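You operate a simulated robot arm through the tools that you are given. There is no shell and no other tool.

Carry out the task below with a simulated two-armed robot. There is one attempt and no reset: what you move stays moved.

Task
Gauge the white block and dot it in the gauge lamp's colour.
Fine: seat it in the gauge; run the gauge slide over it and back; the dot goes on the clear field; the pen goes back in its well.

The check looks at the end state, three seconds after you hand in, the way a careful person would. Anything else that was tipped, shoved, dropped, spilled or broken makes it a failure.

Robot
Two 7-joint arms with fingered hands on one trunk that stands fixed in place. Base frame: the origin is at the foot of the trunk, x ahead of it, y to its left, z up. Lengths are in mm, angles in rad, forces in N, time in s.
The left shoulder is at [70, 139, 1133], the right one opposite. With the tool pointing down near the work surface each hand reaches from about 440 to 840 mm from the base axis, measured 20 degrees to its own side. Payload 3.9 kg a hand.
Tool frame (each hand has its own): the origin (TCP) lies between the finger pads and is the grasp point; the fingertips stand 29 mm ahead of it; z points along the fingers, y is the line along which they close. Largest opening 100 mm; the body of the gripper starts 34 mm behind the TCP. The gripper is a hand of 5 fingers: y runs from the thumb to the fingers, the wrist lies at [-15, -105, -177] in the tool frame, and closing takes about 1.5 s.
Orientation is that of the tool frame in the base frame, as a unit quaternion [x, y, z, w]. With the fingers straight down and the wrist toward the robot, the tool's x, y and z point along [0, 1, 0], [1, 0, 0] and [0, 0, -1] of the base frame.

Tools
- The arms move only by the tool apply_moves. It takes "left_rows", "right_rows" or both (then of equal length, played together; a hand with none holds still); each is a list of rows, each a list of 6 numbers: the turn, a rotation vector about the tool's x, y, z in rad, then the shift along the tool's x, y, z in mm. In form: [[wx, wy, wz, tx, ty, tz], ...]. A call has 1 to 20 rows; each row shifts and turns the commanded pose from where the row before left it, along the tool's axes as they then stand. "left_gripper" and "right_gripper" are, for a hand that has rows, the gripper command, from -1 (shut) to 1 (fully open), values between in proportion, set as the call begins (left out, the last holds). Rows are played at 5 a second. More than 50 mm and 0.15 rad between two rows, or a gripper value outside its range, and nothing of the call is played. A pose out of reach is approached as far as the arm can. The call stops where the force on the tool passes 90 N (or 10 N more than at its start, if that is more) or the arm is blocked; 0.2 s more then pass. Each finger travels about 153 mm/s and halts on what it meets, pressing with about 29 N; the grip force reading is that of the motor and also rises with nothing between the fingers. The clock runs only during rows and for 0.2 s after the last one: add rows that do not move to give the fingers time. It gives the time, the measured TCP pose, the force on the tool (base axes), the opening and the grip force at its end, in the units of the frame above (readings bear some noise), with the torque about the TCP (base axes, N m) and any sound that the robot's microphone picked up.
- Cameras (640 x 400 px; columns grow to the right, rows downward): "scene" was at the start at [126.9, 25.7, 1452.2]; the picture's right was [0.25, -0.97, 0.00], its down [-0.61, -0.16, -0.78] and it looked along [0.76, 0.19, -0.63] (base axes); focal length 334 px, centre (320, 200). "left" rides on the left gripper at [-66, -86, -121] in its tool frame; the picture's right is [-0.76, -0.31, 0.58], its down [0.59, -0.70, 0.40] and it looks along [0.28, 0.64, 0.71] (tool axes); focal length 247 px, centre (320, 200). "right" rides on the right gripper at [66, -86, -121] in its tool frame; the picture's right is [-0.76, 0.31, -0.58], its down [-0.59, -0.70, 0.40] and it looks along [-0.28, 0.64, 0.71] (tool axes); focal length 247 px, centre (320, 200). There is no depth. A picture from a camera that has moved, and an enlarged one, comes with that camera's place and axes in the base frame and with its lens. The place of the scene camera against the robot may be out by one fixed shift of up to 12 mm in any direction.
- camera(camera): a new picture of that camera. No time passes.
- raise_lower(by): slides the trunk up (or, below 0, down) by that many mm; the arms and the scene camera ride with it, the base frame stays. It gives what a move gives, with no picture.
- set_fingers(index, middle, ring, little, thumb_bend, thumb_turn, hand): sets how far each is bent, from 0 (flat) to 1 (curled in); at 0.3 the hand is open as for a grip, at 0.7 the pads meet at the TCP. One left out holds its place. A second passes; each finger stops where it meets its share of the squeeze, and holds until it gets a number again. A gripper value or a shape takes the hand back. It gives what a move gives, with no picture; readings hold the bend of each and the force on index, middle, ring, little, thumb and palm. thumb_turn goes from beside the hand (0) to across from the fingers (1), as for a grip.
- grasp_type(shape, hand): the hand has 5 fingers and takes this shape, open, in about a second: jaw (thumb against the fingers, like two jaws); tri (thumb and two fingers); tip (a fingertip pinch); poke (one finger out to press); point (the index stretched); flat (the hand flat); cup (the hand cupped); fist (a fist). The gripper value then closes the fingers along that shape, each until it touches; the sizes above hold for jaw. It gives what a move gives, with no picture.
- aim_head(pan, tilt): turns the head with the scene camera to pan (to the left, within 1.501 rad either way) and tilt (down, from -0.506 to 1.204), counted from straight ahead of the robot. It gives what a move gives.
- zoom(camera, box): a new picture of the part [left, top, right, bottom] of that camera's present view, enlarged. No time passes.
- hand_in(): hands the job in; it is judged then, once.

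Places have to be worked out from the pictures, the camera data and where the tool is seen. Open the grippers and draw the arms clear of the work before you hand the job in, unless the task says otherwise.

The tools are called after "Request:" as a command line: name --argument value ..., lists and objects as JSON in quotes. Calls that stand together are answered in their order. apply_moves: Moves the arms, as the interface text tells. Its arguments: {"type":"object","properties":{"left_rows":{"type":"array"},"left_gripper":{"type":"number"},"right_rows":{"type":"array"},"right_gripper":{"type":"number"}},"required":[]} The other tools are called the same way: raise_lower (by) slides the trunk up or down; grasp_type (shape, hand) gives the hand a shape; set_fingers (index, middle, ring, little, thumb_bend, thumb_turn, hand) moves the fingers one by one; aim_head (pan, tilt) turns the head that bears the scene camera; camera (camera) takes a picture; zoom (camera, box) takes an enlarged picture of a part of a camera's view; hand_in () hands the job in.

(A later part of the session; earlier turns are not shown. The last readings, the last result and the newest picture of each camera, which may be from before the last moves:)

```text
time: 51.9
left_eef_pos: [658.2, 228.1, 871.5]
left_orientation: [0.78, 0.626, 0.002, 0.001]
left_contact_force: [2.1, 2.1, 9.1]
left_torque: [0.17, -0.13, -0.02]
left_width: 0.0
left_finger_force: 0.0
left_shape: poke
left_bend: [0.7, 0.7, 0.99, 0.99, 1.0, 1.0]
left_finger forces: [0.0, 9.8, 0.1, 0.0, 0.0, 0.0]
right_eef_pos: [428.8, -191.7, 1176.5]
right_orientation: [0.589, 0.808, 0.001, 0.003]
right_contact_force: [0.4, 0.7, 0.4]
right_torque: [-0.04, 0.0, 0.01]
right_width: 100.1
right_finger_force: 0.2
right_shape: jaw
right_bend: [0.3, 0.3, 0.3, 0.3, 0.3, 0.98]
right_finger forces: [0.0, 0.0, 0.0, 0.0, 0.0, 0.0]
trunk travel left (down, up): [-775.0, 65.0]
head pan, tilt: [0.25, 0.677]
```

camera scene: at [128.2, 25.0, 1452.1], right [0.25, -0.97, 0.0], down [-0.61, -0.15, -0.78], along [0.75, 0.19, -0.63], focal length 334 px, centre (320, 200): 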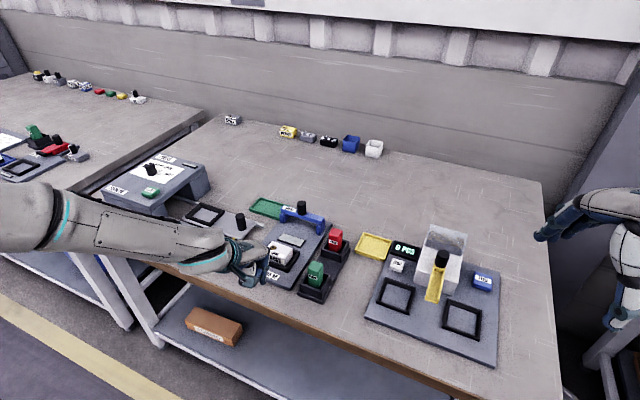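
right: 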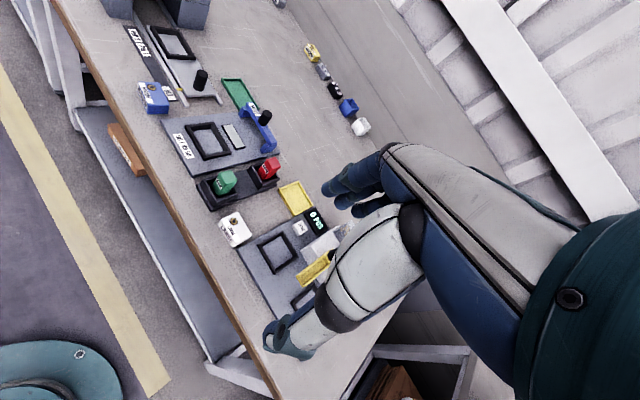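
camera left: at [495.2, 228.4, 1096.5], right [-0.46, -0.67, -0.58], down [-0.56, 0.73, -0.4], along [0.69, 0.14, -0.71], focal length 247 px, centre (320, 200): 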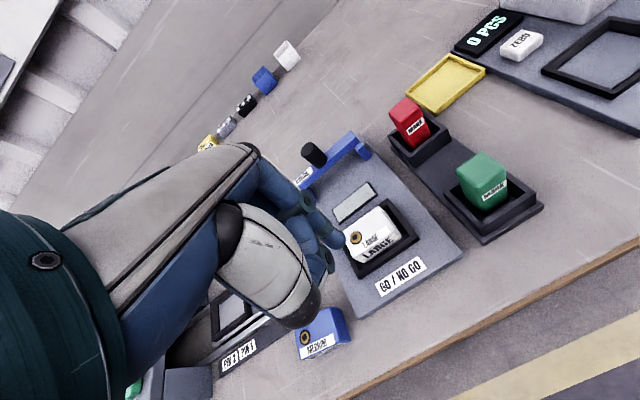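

All three probes agree within about 1 mm, so the block lies flat on the nest's floor. Next is the slide: I raise the hand clear and zoom in on the blue bridge and its knob.

Request:
apply_moves --left_rows '[[0, 0, 0, 0, 0, -15], [0, 0, 0, 0, 0, -35], [0, 0, 0, 0, -40, -30], [0, 0, 0, 0, -40, 0], [0, 0, 0, 0, 0, 0]]'

Request:
zoom --camera "scene" --box '[275, 195, 335, 245]'

Request:
zoom --camera "right" --box '[175, 20, 245, 100]'

Request:
zoom --camera "left" --box '[270, 120, 430, 250]'

```text
time: 53.1
left_eef_pos: [579.2, 244.0, 950.8]
left_orientation: [0.78, 0.626, 0.001, -0.001]
left_contact_force: [-0.1, 0.4, 0.5]
left_torque: [0.0, 0.03, -0.02]
left_width: 0.0
left_finger_force: 0.0
left_shape: poke
left_bend: [0.7, 0.7, 0.99, 0.99, 1.0, 1.0]
left_finger forces: [0.1, 0.1, 0.0, 0.0, 0.0, 0.0]
right_eef_pos: [430.9, -190.1, 1174.6]
right_orientation: [0.589, 0.808, 0.002, 0.002]
right_contact_force: [-0.1, -0.1, 0.1]
right_torque: [0.01, 0.02, 0.0]
right_width: 99.8
right_finger_force: 0.0
right_shape: jaw
right_bend: [0.3, 0.3, 0.3, 0.3, 0.3, 0.98]
right_finger forces: [0.0, 0.1, 0.1, 0.1, 0.0, 0.0]
trunk travel left (down, up): [-775.0, 65.0]
head pan, tilt: [0.25, 0.677]
```

```text
8.00 times, centred on (305, 220) of scene
camera zoom: at [128.0, 25.1, 1452.1], right [0.25, -0.97, 0.0], down [-0.61, -0.15, -0.78], along [0.75, 0.19, -0.63], focal length 2671 px, centre (440, 40)
```

zoom: 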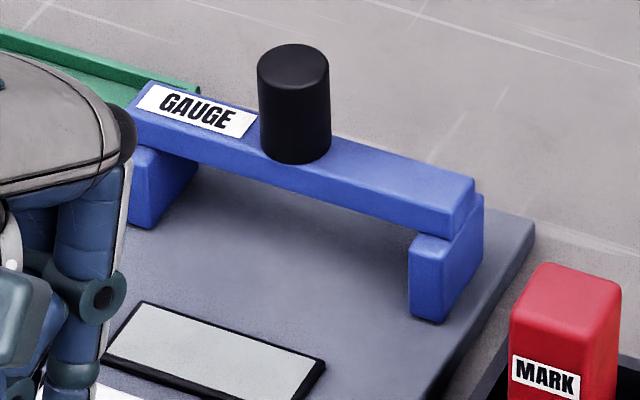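

```text
5.00 times, centred on (210, 60) of right
camera zoom: at [328.5, -154.2, 1295.9], right [0.52, -0.63, 0.58], down [-0.49, -0.78, -0.4], along [0.7, -0.07, -0.71], focal length 1235 px, centre (870, 900)
```

zoom: 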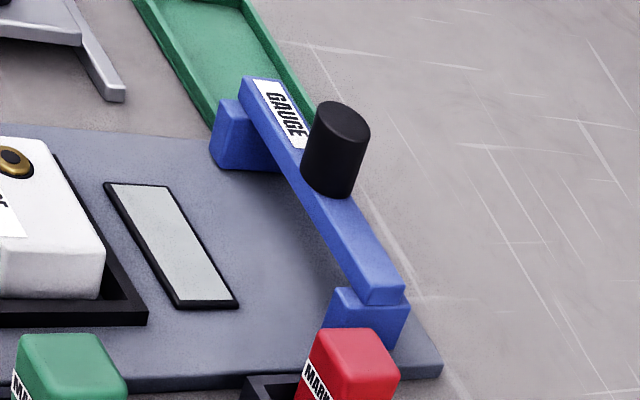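

```text
3.08 times, centred on (350, 185) of left
camera zoom: at [481.4, 200.0, 1071.1], right [-0.46, -0.67, -0.58], down [-0.56, 0.73, -0.4], along [0.69, 0.14, -0.71], focal length 760 px, centre (228, 246)
```

zoom: 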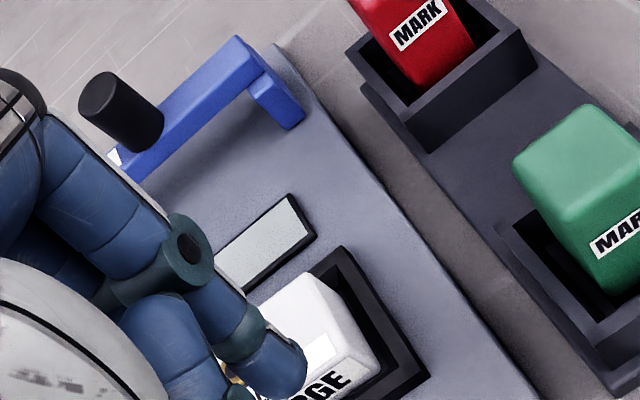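

The bridge's bar seems to stand about 34 mm above the plate, so the 30 mm block should pass; the knob is about 24 mm thick, near (774, 235) with its top at z about 892. I put the left hand in the tri shape and look before going there.

Request:
grasp_type --hand "left" --shape "tri"

Request:
camera --camera "left"

Request:
zoom --camera "right" --box '[40, 0, 240, 110]'

```text
time: 54.0
left_eef_pos: [578.4, 244.2, 951.6]
left_orientation: [0.779, 0.627, 0.002, 0.0]
left_contact_force: [0.0, 0.1, -0.1]
left_torque: [-0.01, 0.02, -0.05]
left_width: 99.9
left_finger_force: 0.2
left_shape: tri
left_bend: [0.3, 0.3, 0.99, 0.99, 0.3, 0.98]
left_finger forces: [0.1, 0.0, 0.1, 0.0, 0.0, 0.0]
right_eef_pos: [429.4, -191.7, 1175.4]
right_orientation: [0.589, 0.808, 0.001, 0.003]
right_contact_force: [-0.7, 0.3, 0.2]
right_torque: [0.01, -0.01, 0.02]
right_width: 99.7
right_finger_force: 0.1
right_shape: jaw
right_bend: [0.3, 0.3, 0.3, 0.3, 0.3, 0.98]
right_finger forces: [0.1, 0.0, 0.0, 0.0, 0.0, 0.0]
trunk travel left (down, up): [-775.0, 65.0]
head pan, tilt: [0.25, 0.677]
```

```text
taken
camera left: at [481.0, 200.3, 1071.5], right [-0.46, -0.67, -0.58], down [-0.56, 0.73, -0.4], along [0.69, 0.14, -0.71], focal length 247 px, centre (320, 200)
```

left: 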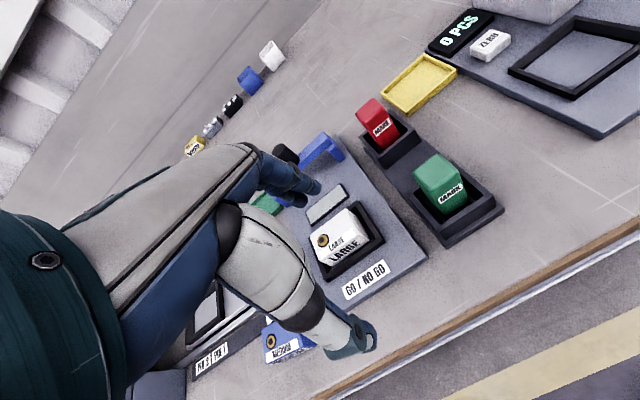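

```text
3.20 times, centred on (140, 55) of right
camera zoom: at [327.6, -153.7, 1296.3], right [0.52, -0.63, 0.58], down [-0.49, -0.78, -0.4], along [0.7, -0.07, -0.71], focal length 790 px, centre (896, 664)
```

zoom: 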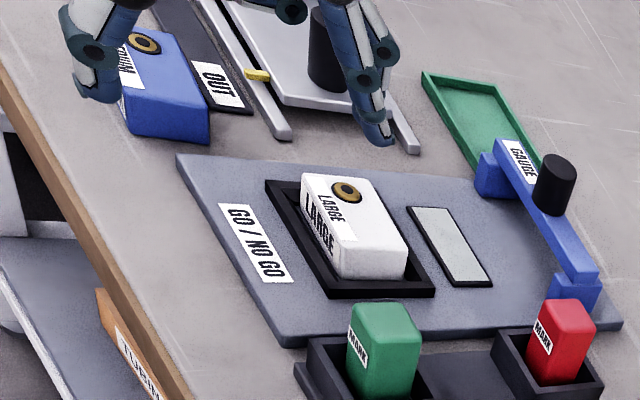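

The block lies well in the nest. I raise the hand a little, align its yaw with the slide and go above the knob.

Request:
apply_moves --left_rows '[[0, 0, -0.03, 0, 0, -20], [0, 0, 0, 4.5, 38.7, 0], [0, 0, 0, 4.5, 38.7, 0], [0, 0, 0, 4.5, 38.7, 0], [0, 0, 0, 4.5, 38.7, 0], [0, 0, 0, 4.5, 38.7, 0], [0, 0, 0, 0, 0, 0]]'

Request:
camera --camera "left"

Request:
zoom --camera "scene" --box '[250, 150, 360, 260]'

Request:
zoom --camera "right" --box '[130, 0, 290, 110]'

```text
time: 55.6
left_eef_pos: [772.9, 230.9, 970.4]
left_orientation: [0.77, 0.638, 0.001, 0.0]
left_contact_force: [1.1, 0.2, -0.1]
left_torque: [0.01, -0.01, -0.02]
left_width: 100.0
left_finger_force: 0.1
left_shape: tri
left_bend: [0.3, 0.3, 0.99, 0.99, 0.3, 0.98]
left_finger forces: [0.0, 0.0, 0.0, 0.0, 0.0, 0.1]
right_eef_pos: [430.0, -190.2, 1175.9]
right_orientation: [0.589, 0.808, 0.001, 0.003]
right_contact_force: [0.7, 0.3, -0.1]
right_torque: [-0.01, -0.03, -0.02]
right_width: 99.8
right_finger_force: 0.2
right_shape: jaw
right_bend: [0.3, 0.3, 0.3, 0.3, 0.3, 0.98]
right_finger forces: [0.0, 0.1, 0.0, 0.1, 0.0, 0.1]
trunk travel left (down, up): [-775.0, 65.0]
head pan, tilt: [0.25, 0.677]
```

```text
taken
camera left: at [676.1, 182.6, 1090.4], right [-0.44, -0.69, -0.58], down [-0.58, 0.71, -0.4], along [0.68, 0.16, -0.71], focal length 247 px, centre (320, 200)
```

left: 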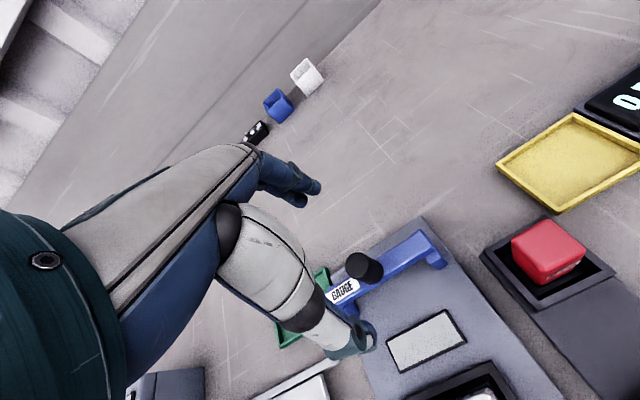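

```text
3.64 times, centred on (305, 205) of scene
camera zoom: at [125.7, 25.8, 1452.4], right [0.25, -0.97, 0.0], down [-0.61, -0.16, -0.78], along [0.76, 0.19, -0.63], focal length 1214 px, centre (374, 182)
```

zoom: 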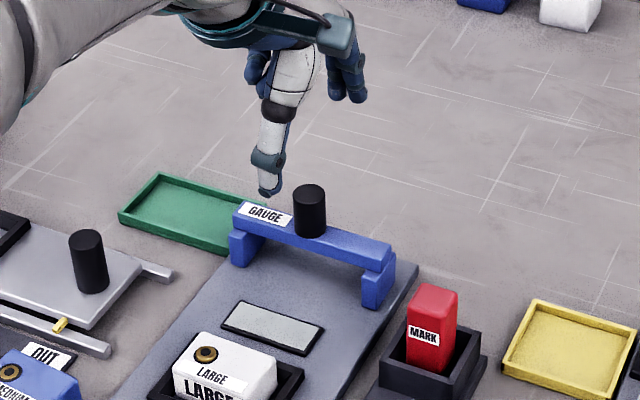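

```text
3.64 times, centred on (210, 55) of right
camera zoom: at [326.5, -153.6, 1296.6], right [0.52, -0.63, 0.58], down [-0.49, -0.78, -0.4], along [0.7, -0.07, -0.71], focal length 898 px, centre (720, 727)
```

zoom: 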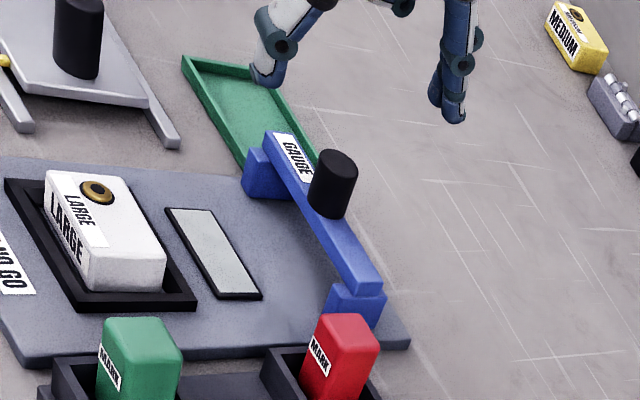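

The knob is centred between thumb and fingers within about 3 mm. I lower 70 mm to z about 900 and check.

Request:
apply_moves --left_rows '[[0, 0, 0, 0, 1.5, 25], [0, 0, 0, 0, 0, 25], [0, 0, 0, 0, 0, 20], [0, 0, 0, 0, 0, 0]]'

Request:
zoom --camera "left" --box '[240, 150, 440, 350]'

Request:
zoom --camera "scene" --box '[260, 170, 340, 250]'

Request:
zoom --camera "right" --box '[160, 0, 270, 90]'

```text
time: 56.6
left_eef_pos: [775.2, 230.8, 902.1]
left_orientation: [0.77, 0.638, 0.0, -0.001]
left_contact_force: [0.0, -0.9, 0.9]
left_torque: [0.01, 0.01, 0.01]
left_width: 100.0
left_finger_force: 0.0
left_shape: tri
left_bend: [0.3, 0.3, 0.99, 0.99, 0.3, 0.98]
left_finger forces: [0.0, 0.1, 0.1, 0.0, 0.0, 0.1]
right_eef_pos: [429.9, -190.4, 1176.6]
right_orientation: [0.589, 0.808, 0.001, 0.003]
right_contact_force: [0.0, 0.2, -1.2]
right_torque: [0.0, -0.05, 0.03]
right_width: 99.9
right_finger_force: 0.2
right_shape: jaw
right_bend: [0.3, 0.3, 0.3, 0.3, 0.3, 0.98]
right_finger forces: [0.0, 0.0, 0.1, 0.1, 0.0, 0.0]
trunk travel left (down, up): [-775.0, 65.0]
head pan, tilt: [0.25, 0.677]
```

```text
2.00 times, centred on (340, 250) of left
camera zoom: at [679.0, 183.4, 1021.6], right [-0.44, -0.69, -0.58], down [-0.58, 0.71, -0.4], along [0.68, 0.16, -0.71], focal length 494 px, centre (280, 100)
```

zoom: 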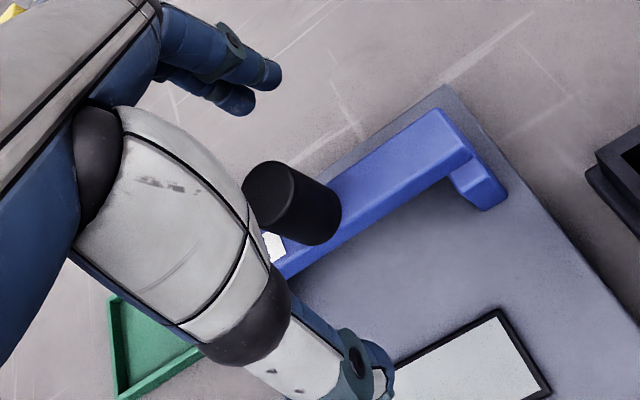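

```text
5.00 times, centred on (300, 210) of scene
camera zoom: at [126.6, 25.6, 1452.3], right [0.25, -0.97, 0.0], down [-0.61, -0.16, -0.78], along [0.76, 0.19, -0.63], focal length 1669 px, centre (420, 150)
```

zoom: 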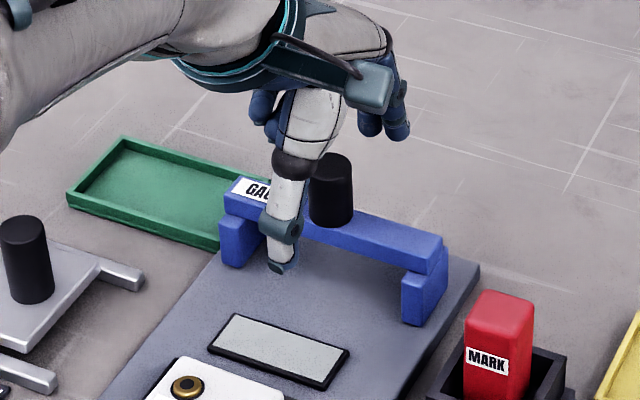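

```text
4.44 times, centred on (215, 45) of right
camera zoom: at [327.3, -153.8, 1296.4], right [0.52, -0.63, 0.58], down [-0.49, -0.78, -0.4], along [0.7, -0.07, -0.71], focal length 1098 px, centre (787, 889)
```

zoom: 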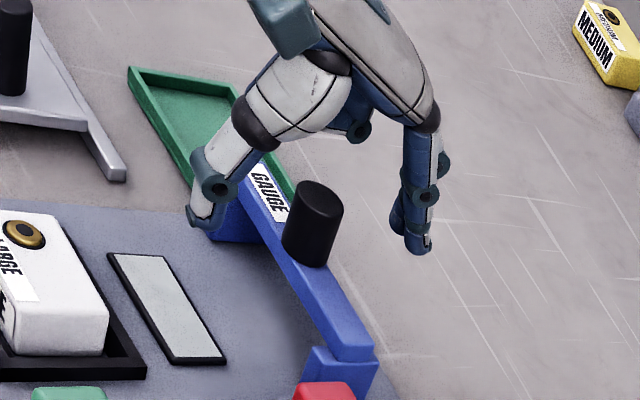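

The knob stands between thumb and fingers, right at the TCP. I shift 4 mm so both index and middle meet it, lower 11 mm and close.

Request:
apply_moves --left_rows '[[0, 0, 0, -4, 0, 0], [0, 0, 0, 0, 0, 11], [0, 0, 0, 0, 0, 0]]'

Request:
apply_moves --left_rows '[[0, 0, 0, 0, 0, 0], [0, 0, 0, 0, 0, 0], [0, 0, 0, 0, 0, 0], [0, 0, 0, 0, 0, 0], [0, 0, 0, 0, 0, 0], [0, 0, 0, 0, 0, 0], [0, 0, 0, 0, 0, 0], [0, 0, 0, 0, 0, 0]]' --left_gripper -1

Request:
zoom --camera "left" --box '[240, 150, 440, 350]'

Request:
zoom --camera "right" --box '[160, 0, 270, 90]'

```text
time: 57.4
left_eef_pos: [774.7, 227.5, 890.4]
left_orientation: [0.77, 0.638, 0.001, 0.0]
left_contact_force: [-1.1, 0.0, 0.2]
left_torque: [-0.01, 0.02, 0.02]
left_width: 100.0
left_finger_force: 0.0
left_shape: tri
left_bend: [0.3, 0.3, 0.99, 0.99, 0.3, 0.98]
left_finger forces: [0.1, 0.0, 0.1, 0.0, 0.1, 0.1]
right_eef_pos: [430.3, -189.9, 1175.4]
right_orientation: [0.59, 0.808, 0.0, 0.002]
right_contact_force: [0.5, 0.9, -0.2]
right_torque: [-0.03, 0.02, 0.01]
right_width: 100.1
right_finger_force: 0.0
right_shape: jaw
right_bend: [0.3, 0.3, 0.3, 0.3, 0.3, 0.98]
right_finger forces: [0.0, 0.0, 0.0, 0.1, 0.0, 0.0]
trunk travel left (down, up): [-775.0, 65.0]
head pan, tilt: [0.25, 0.677]
```

```text
time: 59.2
left_eef_pos: [774.9, 226.8, 889.7]
left_orientation: [0.771, 0.637, 0.001, -0.001]
left_contact_force: [-5.0, -4.4, -2.5]
left_torque: [-0.11, 0.09, -0.03]
left_width: 5.4
left_finger_force: 28.4
left_shape: tri
left_bend: [0.71, 0.55, 1.0, 1.0, 0.72, 1.0]
left_finger forces: [0.2, 13.2, 0.0, 0.0, 25.9, 0.1]
right_eef_pos: [429.5, -192.0, 1175.5]
right_orientation: [0.589, 0.808, 0.001, 0.001]
right_contact_force: [0.7, 0.9, -0.1]
right_torque: [0.03, 0.03, -0.02]
right_width: 99.9
right_finger_force: 0.0
right_shape: jaw
right_bend: [0.3, 0.3, 0.3, 0.3, 0.3, 0.98]
right_finger forces: [0.0, 0.1, 0.0, 0.0, 0.0, 0.0]
trunk travel left (down, up): [-775.0, 65.0]
head pan, tilt: [0.25, 0.677]
```

```text
2.00 times, centred on (340, 250) of left
camera zoom: at [678.0, 179.2, 1009.5], right [-0.44, -0.68, -0.58], down [-0.58, 0.71, -0.4], along [0.68, 0.16, -0.71], focal length 494 px, centre (280, 100)
```

zoom: 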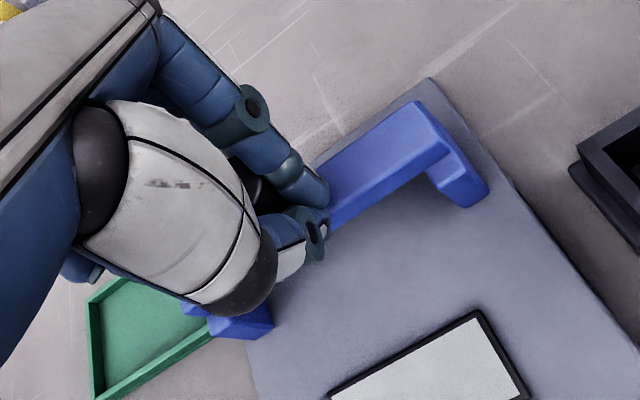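

```text
4.44 times, centred on (215, 45) of right
camera zoom: at [327.3, -154.6, 1296.2], right [0.52, -0.63, 0.58], down [-0.49, -0.78, -0.4], along [0.7, -0.07, -0.71], focal length 1098 px, centre (787, 889)
```

zoom: 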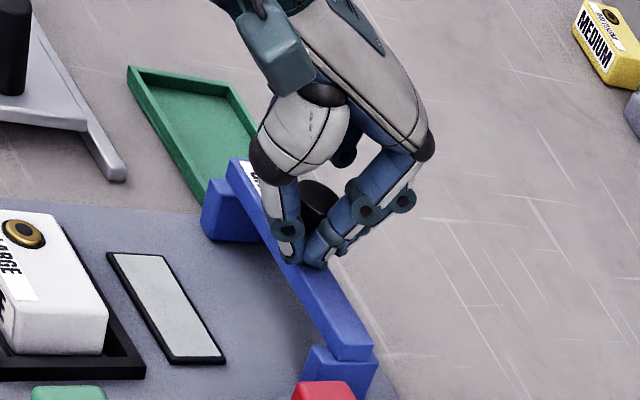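

Thumb and index slipped past the knob on its right side and met each other, with only the middle finger on the knob. I open, shift 7 mm to the left and close again.

Request:
apply_moves --left_rows '[[0, 0, 0, 0, 0, 0], [0, 0, 0, 0, 0, 0], [0, 0, 0, 0, 0, 0], [0, 0, 0, 0, 0, 0], [0, 0, 0, 0, 0, 0], [0, 0, 0, 7, 0, 0], [0, 0, 0, 0, 0, 0]]' --left_gripper 1

Request:
zoom --camera "left" --box '[240, 150, 440, 350]'

Request:
zoom --camera "right" --box '[160, 0, 270, 90]'

Request:
zoom --camera "scene" --box '[260, 170, 340, 250]'

```text
time: 60.8
left_eef_pos: [777.0, 235.0, 890.1]
left_orientation: [0.77, 0.638, 0.001, 0.0]
left_contact_force: [-0.8, -0.8, 0.3]
left_torque: [-0.02, -0.02, 0.01]
left_width: 99.7
left_finger_force: 0.0
left_shape: tri
left_bend: [0.3, 0.3, 0.99, 0.99, 0.3, 0.98]
left_finger forces: [0.1, 0.0, 0.1, 0.0, 0.1, 0.0]
right_eef_pos: [430.7, -189.9, 1175.5]
right_orientation: [0.59, 0.808, 0.0, 0.002]
right_contact_force: [0.1, 0.4, 0.4]
right_torque: [-0.03, -0.01, 0.03]
right_width: 99.8
right_finger_force: 0.1
right_shape: jaw
right_bend: [0.3, 0.3, 0.3, 0.3, 0.3, 0.98]
right_finger forces: [0.1, 0.0, 0.0, 0.0, 0.0, 0.0]
trunk travel left (down, up): [-775.0, 65.0]
head pan, tilt: [0.25, 0.677]
```

```text
2.00 times, centred on (340, 250) of left
camera zoom: at [679.9, 186.5, 1009.7], right [-0.44, -0.69, -0.58], down [-0.58, 0.71, -0.4], along [0.68, 0.16, -0.71], focal length 494 px, centre (280, 100)
```

zoom: 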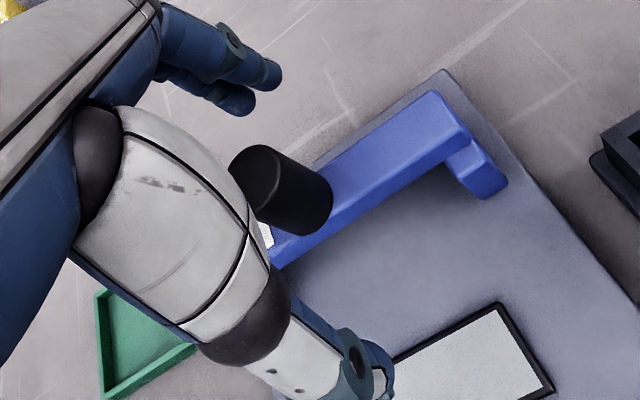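

```text
4.44 times, centred on (215, 45) of right
camera zoom: at [327.5, -153.9, 1296.3], right [0.52, -0.63, 0.58], down [-0.49, -0.78, -0.4], along [0.7, -0.07, -0.71], focal length 1098 px, centre (787, 889)
```

zoom: 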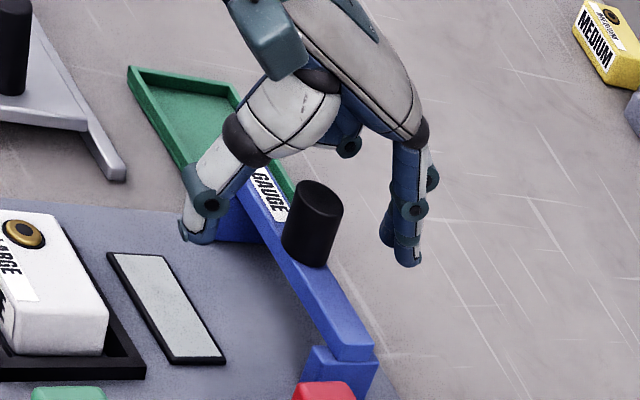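

```text
5.00 times, centred on (300, 210) of scene
camera zoom: at [126.9, 25.5, 1452.2], right [0.25, -0.97, 0.0], down [-0.61, -0.15, -0.78], along [0.76, 0.19, -0.63], focal length 1669 px, centre (420, 150)
```

zoom: 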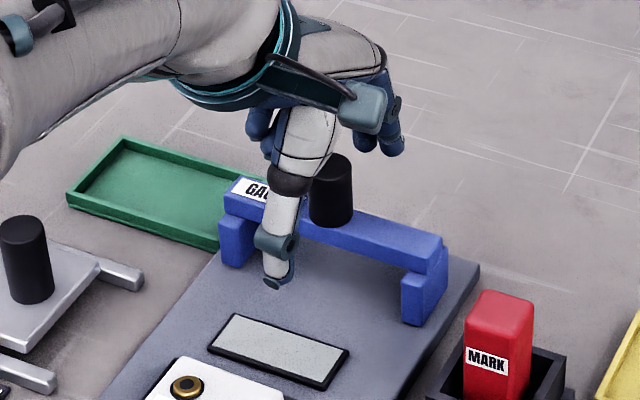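

The knob now sits right at the TCP (x about −1, y about 0), between the index, middle and thumb lines. I close again.

Request:
apply_moves --left_rows '[[0, 0, 0, 0, 0, 0], [0, 0, 0, 0, 0, 0], [0, 0, 0, 0, 0, 0], [0, 0, 0, 0, 0, 0], [0, 0, 0, 0, 0, 0], [0, 0, 0, 0, 0, 0], [0, 0, 0, 0, 0, 0], [0, 0, 0, 0, 0, 0]]' --left_gripper -1

Request:
zoom --camera "left" --box '[240, 150, 440, 350]'

Request:
zoom --camera "right" --box '[160, 0, 270, 90]'

```text
time: 62.6
left_eef_pos: [776.4, 234.6, 889.1]
left_orientation: [0.77, 0.638, 0.001, -0.001]
left_contact_force: [-0.6, -1.8, -2.0]
left_torque: [-0.01, -0.02, 0.02]
left_width: 16.2
left_finger_force: 29.1
left_shape: tri
left_bend: [0.63, 0.58, 1.0, 1.0, 0.72, 1.0]
left_finger forces: [11.2, 13.2, 0.0, 0.1, 24.9, 0.0]
right_eef_pos: [430.1, -191.1, 1175.2]
right_orientation: [0.589, 0.808, 0.0, 0.003]
right_contact_force: [-0.1, 0.3, -0.5]
right_torque: [0.02, -0.02, 0.01]
right_width: 99.7
right_finger_force: 0.1
right_shape: jaw
right_bend: [0.3, 0.3, 0.3, 0.3, 0.3, 0.98]
right_finger forces: [0.1, 0.0, 0.1, 0.0, 0.0, 0.1]
trunk travel left (down, up): [-775.0, 65.0]
head pan, tilt: [0.25, 0.677]
```

```text
2.00 times, centred on (340, 250) of left
camera zoom: at [680.1, 186.3, 1009.2], right [-0.44, -0.69, -0.58], down [-0.58, 0.71, -0.4], along [0.68, 0.16, -0.71], focal length 494 px, centre (280, 100)
```

zoom: 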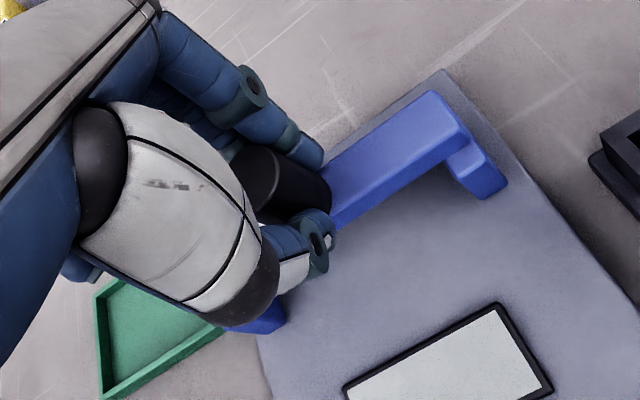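

```text
4.44 times, centred on (215, 45) of right
camera zoom: at [327.9, -153.9, 1296.2], right [0.52, -0.63, 0.58], down [-0.49, -0.78, -0.4], along [0.7, -0.07, -0.71], focal length 1098 px, centre (787, 889)
```

zoom: 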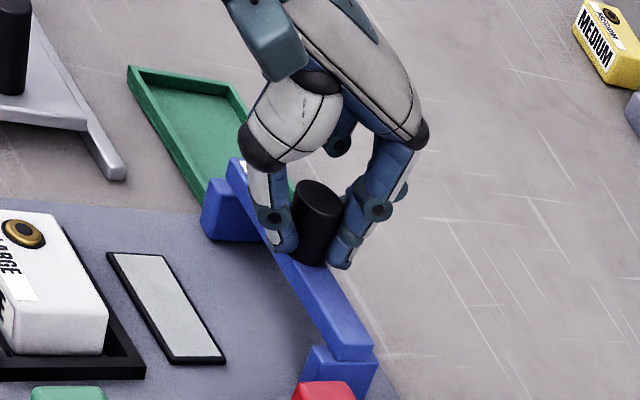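

The knob is held in a tripod (11, 13 and 25 N). I pull the slide 20 mm toward the robot as a test.

Request:
apply_moves --left_rows '[[0, 0, 0, 0, -5, 0], [0, 0, 0, 0, -7, 0], [0, 0, 0, 0, -8, 0], [0, 0, 0, 0, 0, 0]]'

Request:
zoom --camera "right" --box '[130, 0, 260, 100]'

Request:
zoom --camera "scene" --box '[250, 180, 350, 290]'

```text
time: 63.6
left_eef_pos: [756.9, 238.6, 888.7]
left_orientation: [0.77, 0.638, 0.0, -0.001]
left_contact_force: [-0.5, -3.3, -3.5]
left_torque: [-0.09, 0.01, -0.02]
left_width: 15.9
left_finger_force: 28.8
left_shape: tri
left_bend: [0.63, 0.58, 1.0, 1.0, 0.72, 1.0]
left_finger forces: [12.2, 13.3, 0.0, 0.1, 25.0, 0.1]
right_eef_pos: [430.3, -190.3, 1176.1]
right_orientation: [0.589, 0.808, 0.001, 0.002]
right_contact_force: [0.1, 0.6, 0.5]
right_torque: [0.05, -0.04, -0.01]
right_width: 99.7
right_finger_force: 0.1
right_shape: jaw
right_bend: [0.3, 0.3, 0.3, 0.3, 0.3, 0.98]
right_finger forces: [0.1, 0.0, 0.1, 0.0, 0.1, 0.1]
trunk travel left (down, up): [-775.0, 65.0]
head pan, tilt: [0.25, 0.677]
```

```text
4.00 times, centred on (195, 50) of right
camera zoom: at [327.9, -154.3, 1296.1], right [0.52, -0.63, 0.58], down [-0.49, -0.78, -0.4], along [0.7, -0.07, -0.71], focal length 988 px, centre (820, 800)
```

zoom: 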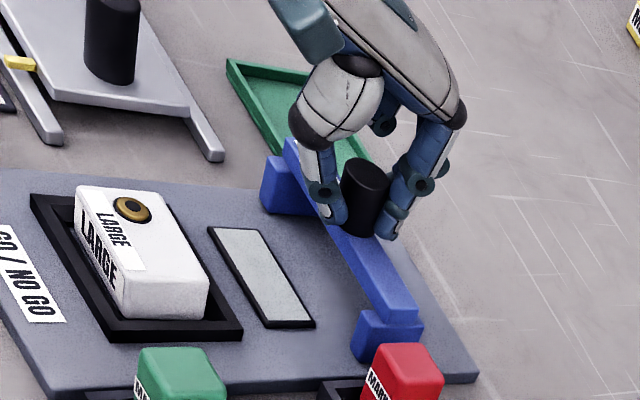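

```text
3.64 times, centred on (300, 235) of scene
camera zoom: at [127.3, 25.0, 1452.2], right [0.25, -0.97, 0.0], down [-0.61, -0.15, -0.78], along [0.76, 0.19, -0.63], focal length 1214 px, centre (393, 73)
```

zoom: 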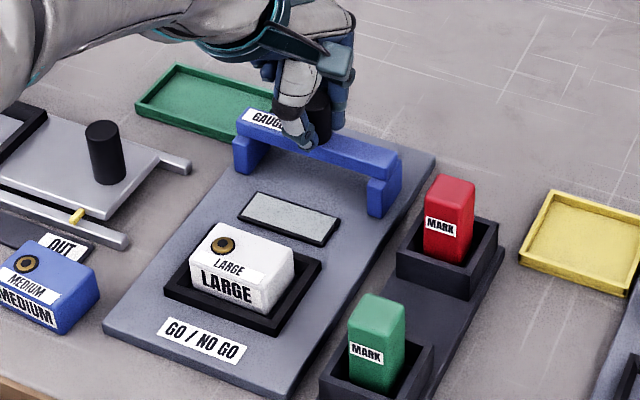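

The slide follows easily with only about 3 N. I pull it a further 60 mm to just before the block.

Request:
apply_moves --left_rows '[[0, 0, 0, 0, -10, 0], [0, 0, 0, 0, -10, 0], [0, 0, 0, 0, -10, 0], [0, 0, 0, 0, -10, 0], [0, 0, 0, 0, -10, 0], [0, 0, 0, 0, -10, 0], [0, 0, 0, 0, 0, 0]]'

Request:
zoom --camera "right" --box '[100, 0, 230, 100]'

Request:
zoom --camera "scene" --box '[240, 190, 340, 290]'

```text
time: 65.2
left_eef_pos: [697.5, 247.9, 889.2]
left_orientation: [0.771, 0.637, 0.0, 0.0]
left_contact_force: [-0.8, -3.1, -6.1]
left_torque: [-0.07, 0.03, -0.03]
left_width: 16.0
left_finger_force: 29.0
left_shape: tri
left_bend: [0.63, 0.58, 1.0, 1.0, 0.72, 1.0]
left_finger forces: [11.9, 13.1, 0.0, 0.1, 24.8, 0.1]
right_eef_pos: [431.0, -190.2, 1175.8]
right_orientation: [0.59, 0.808, 0.001, 0.002]
right_contact_force: [-0.1, 0.3, 0.6]
right_torque: [-0.01, 0.01, 0.02]
right_width: 99.8
right_finger_force: 0.1
right_shape: jaw
right_bend: [0.3, 0.3, 0.3, 0.3, 0.3, 0.98]
right_finger forces: [0.1, 0.0, 0.0, 0.0, 0.1, 0.0]
trunk travel left (down, up): [-775.0, 65.0]
head pan, tilt: [0.25, 0.677]
```

```text
4.00 times, centred on (165, 50) of right
camera zoom: at [328.3, -154.2, 1296.0], right [0.52, -0.63, 0.58], down [-0.49, -0.78, -0.4], along [0.7, -0.07, -0.71], focal length 988 px, centre (940, 800)
```

zoom: 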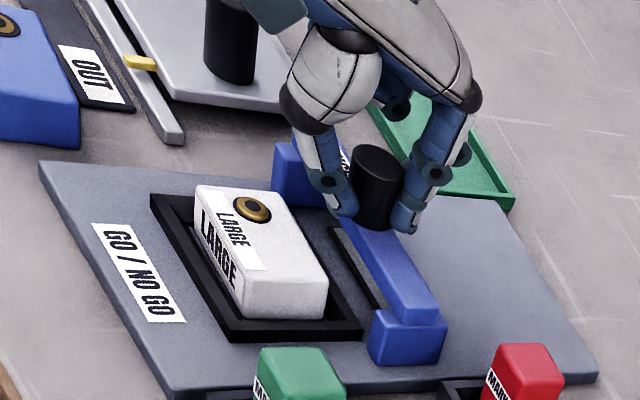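

```text
4.00 times, centred on (290, 240) of scene
camera zoom: at [127.8, 25.2, 1452.1], right [0.25, -0.97, 0.0], down [-0.61, -0.15, -0.78], along [0.75, 0.19, -0.63], focal length 1336 px, centre (440, 40)
```

zoom: 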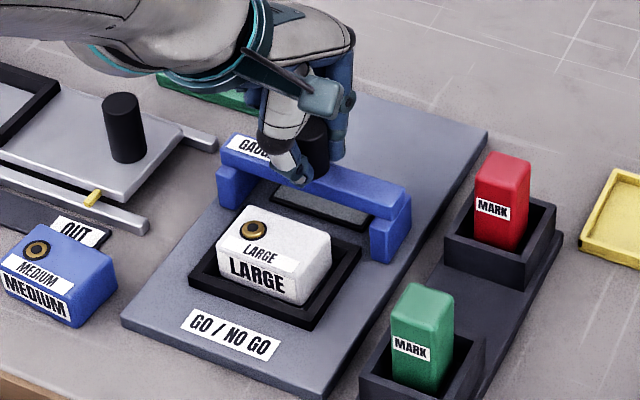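

The slide is right behind the block; the tool feels −6 N vertically, so I ease down 0.7 mm and move slowly over the block in 5 mm rows.

Request:
apply_moves --left_rows '[[0, 0, 0, 0, -4, 0.7], [0, 0, 0, 0, -5, 0], [0, 0, 0, 0, -5, 0], [0, 0, 0, 0, -5, 0], [0, 0, 0, 0, -5, 0], [0, 0, 0, 0, 0, 0]]'

Request:
zoom --camera "right" --box '[100, 0, 230, 100]'

Request:
zoom --camera "scene" --box '[240, 190, 340, 290]'

```text
time: 66.6
left_eef_pos: [673.9, 252.5, 890.0]
left_orientation: [0.77, 0.638, 0.0, 0.0]
left_contact_force: [-0.6, -6.5, 0.0]
left_torque: [-0.13, -0.02, -0.01]
left_width: 16.1
left_finger_force: 29.1
left_shape: tri
left_bend: [0.63, 0.57, 1.0, 1.0, 0.72, 1.0]
left_finger forces: [13.4, 13.6, 0.0, 0.1, 25.1, 0.1]
right_eef_pos: [430.6, -192.0, 1175.2]
right_orientation: [0.589, 0.808, 0.0, 0.003]
right_contact_force: [0.1, 0.4, 0.3]
right_torque: [0.0, 0.02, 0.0]
right_width: 99.8
right_finger_force: 0.1
right_shape: jaw
right_bend: [0.3, 0.3, 0.3, 0.3, 0.3, 0.98]
right_finger forces: [0.0, 0.0, 0.0, 0.1, 0.0, 0.0]
trunk travel left (down, up): [-775.0, 65.0]
head pan, tilt: [0.25, 0.677]
```

```text
4.00 times, centred on (165, 50) of right
camera zoom: at [327.6, -154.9, 1296.1], right [0.52, -0.63, 0.58], down [-0.49, -0.78, -0.4], along [0.7, -0.07, -0.71], focal length 988 px, centre (940, 800)
```

zoom: 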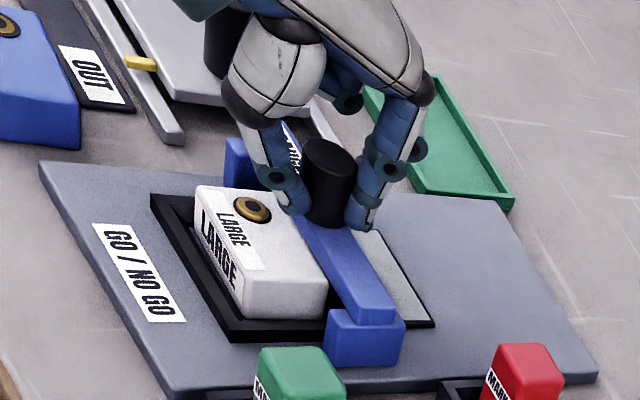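

```text
4.00 times, centred on (290, 240) of scene
camera zoom: at [126.9, 24.3, 1452.3], right [0.25, -0.97, 0.0], down [-0.61, -0.15, -0.78], along [0.76, 0.19, -0.63], focal length 1336 px, centre (440, 40)
```

zoom: 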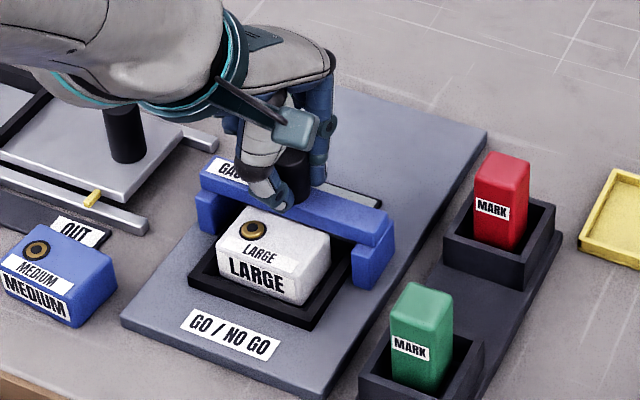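

The bar is already over the block's back edge without resistance; only a small sideways force builds up. I correct sideways by 1 mm and go on over the block.

Request:
apply_moves --left_rows '[[0, 0, 0, -0.8, -5, 0], [0, 0, 0, -0.1, -5, 0], [0, 0, 0, -0.1, -5, 0], [0, 0, 0, -0.1, -5, 0], [0, 0, 0, -0.1, -5, 0], [0, 0, 0, -0.1, -5, 0], [0, 0, 0, 0, 0, 0]]'

Request:
zoom --camera "right" --box '[80, 0, 230, 110]'

Request:
zoom --camera "scene" --box '[240, 190, 340, 290]'

```text
time: 68.2
left_eef_pos: [652.0, 255.8, 889.2]
left_orientation: [0.77, 0.638, 0.004, 0.002]
left_contact_force: [38.4, -8.5, 6.1]
left_torque: [-0.07, -0.96, 0.01]
left_width: 15.7
left_finger_force: 29.2
left_shape: tri
left_bend: [0.56, 0.49, 1.0, 1.0, 0.76, 1.0]
left_finger forces: [22.0, 25.0, 0.0, 0.0, 12.8, 0.0]
right_eef_pos: [435.2, -191.5, 1173.1]
right_orientation: [0.589, 0.808, -0.001, 0.0]
right_contact_force: [0.6, 1.1, 0.1]
right_torque: [0.0, -0.03, 0.0]
right_width: 99.8
right_finger_force: 0.1
right_shape: jaw
right_bend: [0.3, 0.3, 0.3, 0.3, 0.3, 0.98]
right_finger forces: [0.0, 0.1, 0.0, 0.0, 0.0, 0.0]
trunk travel left (down, up): [-775.0, 65.0]
head pan, tilt: [0.25, 0.677]
```

```text
3.64 times, centred on (155, 55) of right
camera zoom: at [333.4, -155.8, 1294.5], right [0.52, -0.63, 0.58], down [-0.49, -0.78, -0.4], along [0.7, -0.07, -0.71], focal length 898 px, centre (920, 727)
```

zoom: 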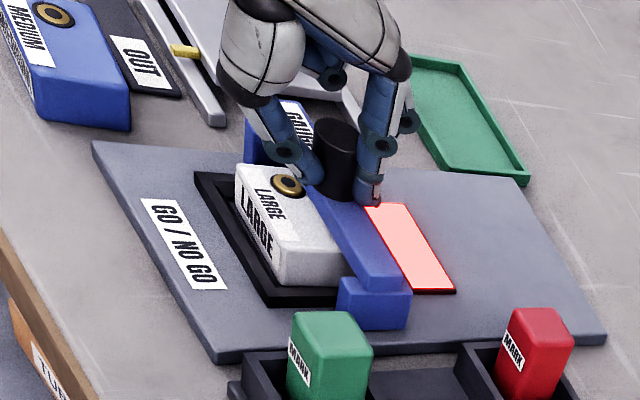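

```text
4.00 times, centred on (290, 240) of scene
camera zoom: at [133.7, 23.5, 1451.7], right [0.25, -0.97, 0.0], down [-0.61, -0.15, -0.78], along [0.75, 0.19, -0.63], focal length 1336 px, centre (440, 40)
```

zoom: 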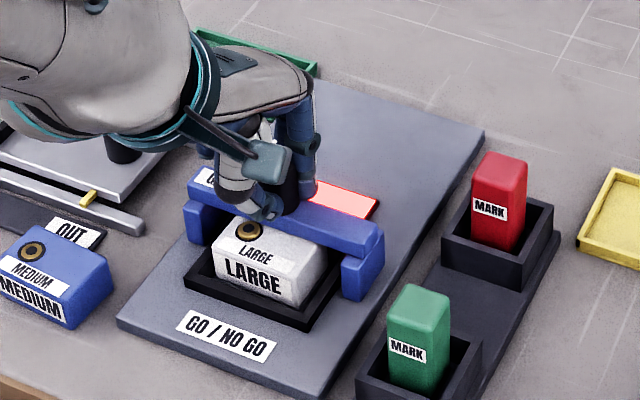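

The lamp has lit red, and the slide met its stop (38 N), so the run over the block is done. I take the slide back toward its start in steady rows.

Request:
apply_moves --left_rows '[[0, 0, 0, 0.1, 8, 0], [0, 0, 0, 0.1, 8, 0], [0, 0, 0, 0.1, 8, 0], [0, 0, 0, 0.1, 8, 0], [0, 0, 0, 0.1, 8, 0], [0, 0, 0, 0.1, 8, 0], [0, 0, 0, 0.1, 8, 0], [0, 0, 0, 0.1, 8, 0], [0, 0, 0, 0, 0, 0]]'

Request:
zoom --camera "right" --box '[80, 0, 230, 110]'

Request:
zoom --camera "scene" --box '[240, 190, 340, 290]'

```text
time: 70.2
left_eef_pos: [706.3, 245.1, 889.1]
left_orientation: [0.771, 0.637, 0.001, 0.001]
left_contact_force: [-0.6, -3.1, 5.0]
left_torque: [-0.01, -0.06, -0.08]
left_width: 17.6
left_finger_force: 29.4
left_shape: tri
left_bend: [0.62, 0.55, 1.0, 1.0, 0.76, 1.0]
left_finger forces: [14.2, 16.9, 0.0, 0.0, 28.9, 0.1]
right_eef_pos: [429.2, -192.6, 1176.1]
right_orientation: [0.588, 0.809, 0.001, 0.003]
right_contact_force: [-0.9, 0.8, -1.0]
right_torque: [0.0, 0.01, 0.03]
right_width: 99.9
right_finger_force: 0.0
right_shape: jaw
right_bend: [0.3, 0.3, 0.3, 0.3, 0.3, 0.98]
right_finger forces: [0.1, 0.0, 0.0, 0.1, 0.0, 0.1]
trunk travel left (down, up): [-775.0, 65.0]
head pan, tilt: [0.25, 0.677]
```

```text
3.64 times, centred on (155, 55) of right
camera zoom: at [326.5, -154.7, 1296.4], right [0.52, -0.63, 0.58], down [-0.49, -0.78, -0.4], along [0.7, -0.07, -0.71], focal length 898 px, centre (920, 727)
```

zoom: 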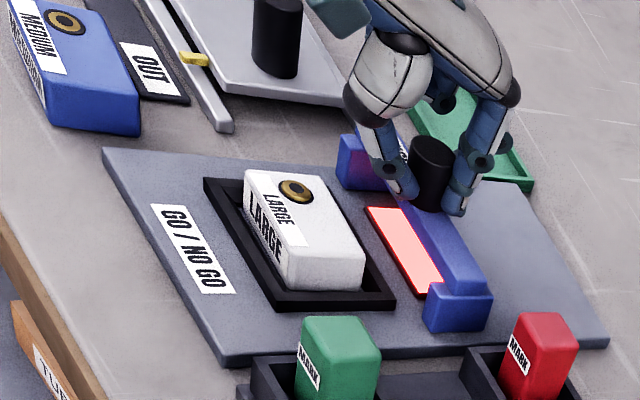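

```text
4.00 times, centred on (290, 240) of scene
camera zoom: at [125.8, 24.6, 1452.4], right [0.25, -0.97, 0.0], down [-0.61, -0.15, -0.78], along [0.76, 0.19, -0.63], focal length 1336 px, centre (440, 40)
```

zoom: 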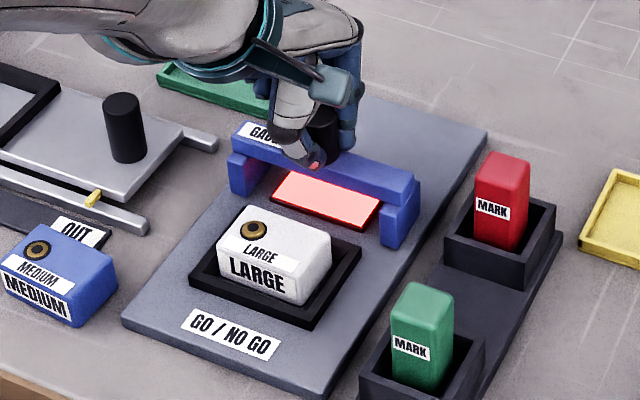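

The lamp stays red and the block is still seated. I take the slide the rest of the way back, about 66 mm.

Request:
apply_moves --left_rows '[[0, 0, 0, 0.1, 10, 0], [0, 0, 0, 0.1, 10, 0], [0, 0, 0, 0.1, 10, 0], [0, 0, 0, 0.1, 10, 0], [0, 0, 0, 0.1, 10, 0], [0, 0, 0, 0.1, 8, 0], [0, 0, 0, 0, 8, 0], [0, 0, 0, 0, 0, 0]]'

Request:
zoom --camera "right" --box '[160, 0, 270, 90]'

Request:
zoom --camera "scene" --box '[250, 180, 350, 290]'

```text
time: 72.0
left_eef_pos: [773.2, 233.6, 889.6]
left_orientation: [0.77, 0.638, 0.001, 0.0]
left_contact_force: [-1.2, -3.3, 1.5]
left_torque: [0.01, 0.01, -0.11]
left_width: 17.2
left_finger_force: 29.1
left_shape: tri
left_bend: [0.62, 0.55, 1.0, 1.0, 0.75, 1.0]
left_finger forces: [13.9, 16.7, 0.0, 0.0, 28.6, 0.0]
right_eef_pos: [429.0, -191.2, 1175.4]
right_orientation: [0.589, 0.808, 0.001, 0.002]
right_contact_force: [0.3, -1.1, -0.2]
right_torque: [0.01, 0.01, 0.0]
right_width: 99.7
right_finger_force: 0.0
right_shape: jaw
right_bend: [0.3, 0.3, 0.3, 0.3, 0.3, 0.98]
right_finger forces: [0.0, 0.0, 0.1, 0.0, 0.0, 0.0]
trunk travel left (down, up): [-775.0, 65.0]
head pan, tilt: [0.25, 0.677]
```

```text
4.44 times, centred on (215, 45) of right
camera zoom: at [327.0, -154.5, 1296.3], right [0.52, -0.63, 0.58], down [-0.49, -0.78, -0.4], along [0.7, -0.07, -0.71], focal length 1098 px, centre (787, 889)
```

zoom: 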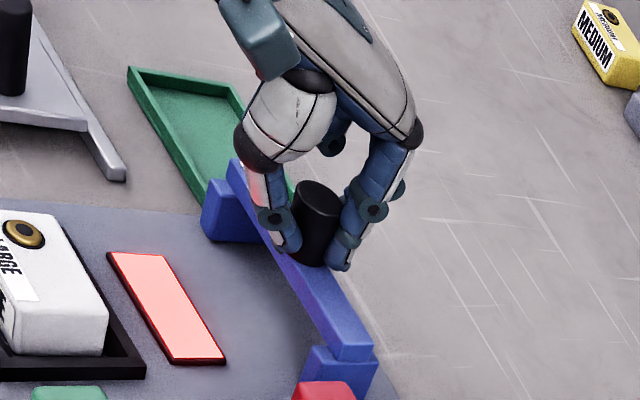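

```text
3.64 times, centred on (300, 235) of scene
camera zoom: at [126.3, 24.8, 1452.3], right [0.25, -0.97, 0.0], down [-0.61, -0.15, -0.78], along [0.76, 0.19, -0.63], focal length 1214 px, centre (393, 73)
```

zoom: 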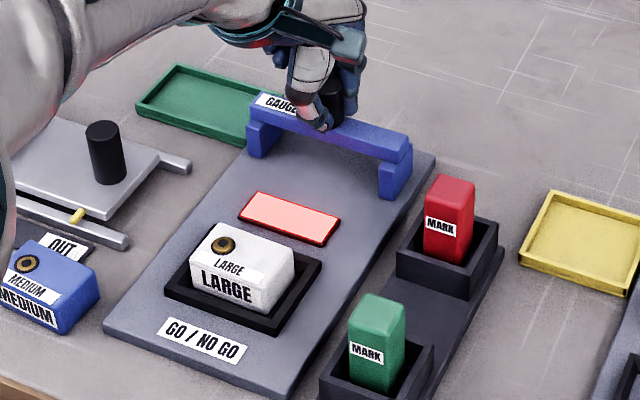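

The slide stands where it started, within a millimetre or two, and the lamp is red. I push 1.5 mm more to be sure it is home, then open the fingers.

Request:
apply_moves --left_rows '[[0, 0, 0, 0, 1.5, 0], [0, 0, 0, 0, 0, 0]]'

Request:
apply_moves --left_rows '[[0, 0, 0, 0, 0, 0], [0, 0, 0, 0, 0, 0], [0, 0, 0, 0, 0, 0], [0, 0, 0, 0, 0, 0], [0, 0, 0, 0, 0, 0], [0, 0, 0, 0, 0, -30], [0, 0, 0, 0, 0, -40], [0, 0, 0, 0, 0, -30], [0, 0, 0, 0, 0, 0]]' --left_gripper 1

Request:
zoom --camera "right" --box '[130, 0, 290, 110]'

Request:
zoom --camera "scene" --box '[275, 195, 335, 245]'

Request:
zoom --camera "scene" --box '[290, 200, 360, 310]'

```text
time: 72.6
left_eef_pos: [774.0, 235.4, 889.3]
left_orientation: [0.771, 0.637, 0.001, 0.0]
left_contact_force: [-5.5, -4.8, -0.1]
left_torque: [-0.05, 0.1, -0.06]
left_width: 16.9
left_finger_force: 28.8
left_shape: tri
left_bend: [0.62, 0.55, 1.0, 1.0, 0.75, 1.0]
left_finger forces: [13.5, 15.4, 0.1, 0.0, 29.8, 0.0]
right_eef_pos: [428.6, -191.3, 1176.1]
right_orientation: [0.589, 0.808, 0.0, 0.003]
right_contact_force: [-0.7, 0.5, -0.4]
right_torque: [-0.01, 0.01, 0.0]
right_width: 99.7
right_finger_force: 0.0
right_shape: jaw
right_bend: [0.3, 0.3, 0.3, 0.3, 0.3, 0.98]
right_finger forces: [0.0, 0.1, 0.0, 0.1, 0.0, 0.0]
trunk travel left (down, up): [-775.0, 65.0]
head pan, tilt: [0.25, 0.677]
```

```text
time: 74.6
left_eef_pos: [773.1, 235.3, 989.4]
left_orientation: [0.77, 0.638, 0.0, -0.001]
left_contact_force: [0.6, 1.0, 0.1]
left_torque: [0.03, 0.03, 0.01]
left_width: 100.0
left_finger_force: 0.1
left_shape: tri
left_bend: [0.3, 0.3, 0.99, 0.99, 0.3, 0.98]
left_finger forces: [0.0, 0.1, 0.0, 0.1, 0.0, 0.0]
right_eef_pos: [430.2, -190.8, 1175.9]
right_orientation: [0.589, 0.808, 0.0, 0.003]
right_contact_force: [0.2, 0.4, 0.5]
right_torque: [0.02, -0.04, -0.02]
right_width: 99.9
right_finger_force: 0.1
right_shape: jaw
right_bend: [0.3, 0.3, 0.3, 0.3, 0.3, 0.98]
right_finger forces: [0.0, 0.1, 0.0, 0.0, 0.0, 0.1]
trunk travel left (down, up): [-775.0, 65.0]
head pan, tilt: [0.25, 0.677]
```

```text
3.64 times, centred on (210, 55) of right
camera zoom: at [327.9, -153.6, 1296.2], right [0.52, -0.63, 0.58], down [-0.49, -0.78, -0.4], along [0.7, -0.07, -0.71], focal length 898 px, centre (720, 727)
```

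zoom: 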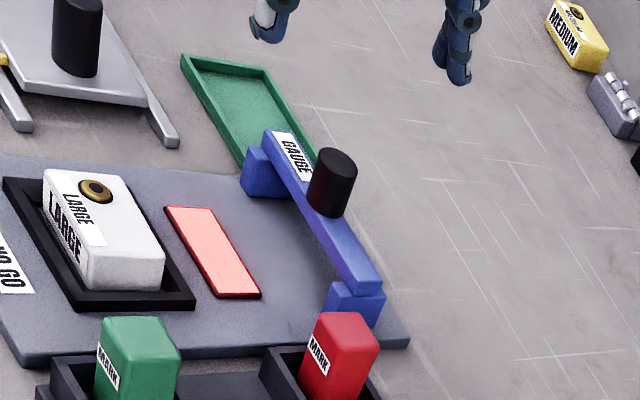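

```text
8.00 times, centred on (305, 220) of scene
camera zoom: at [127.3, 25.8, 1452.2], right [0.25, -0.97, 0.0], down [-0.61, -0.16, -0.78], along [0.76, 0.19, -0.63], focal length 2671 px, centre (440, 40)
```

zoom: 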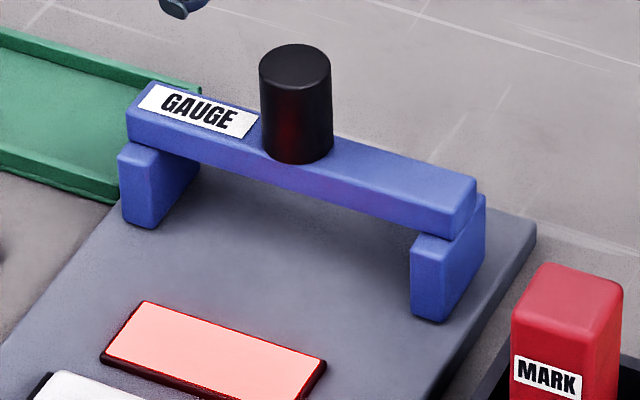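

```text
3.64 times, centred on (325, 255) of scene
camera zoom: at [127.3, 25.8, 1452.2], right [0.25, -0.97, 0.0], down [-0.61, -0.16, -0.78], along [0.76, 0.19, -0.63], focal length 1214 px, centre (302, 0)
```

zoom: 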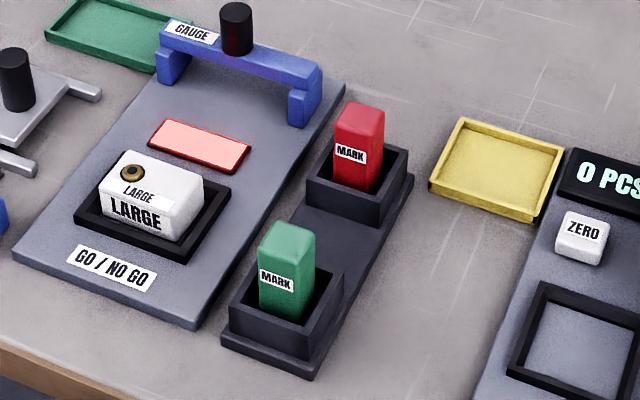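

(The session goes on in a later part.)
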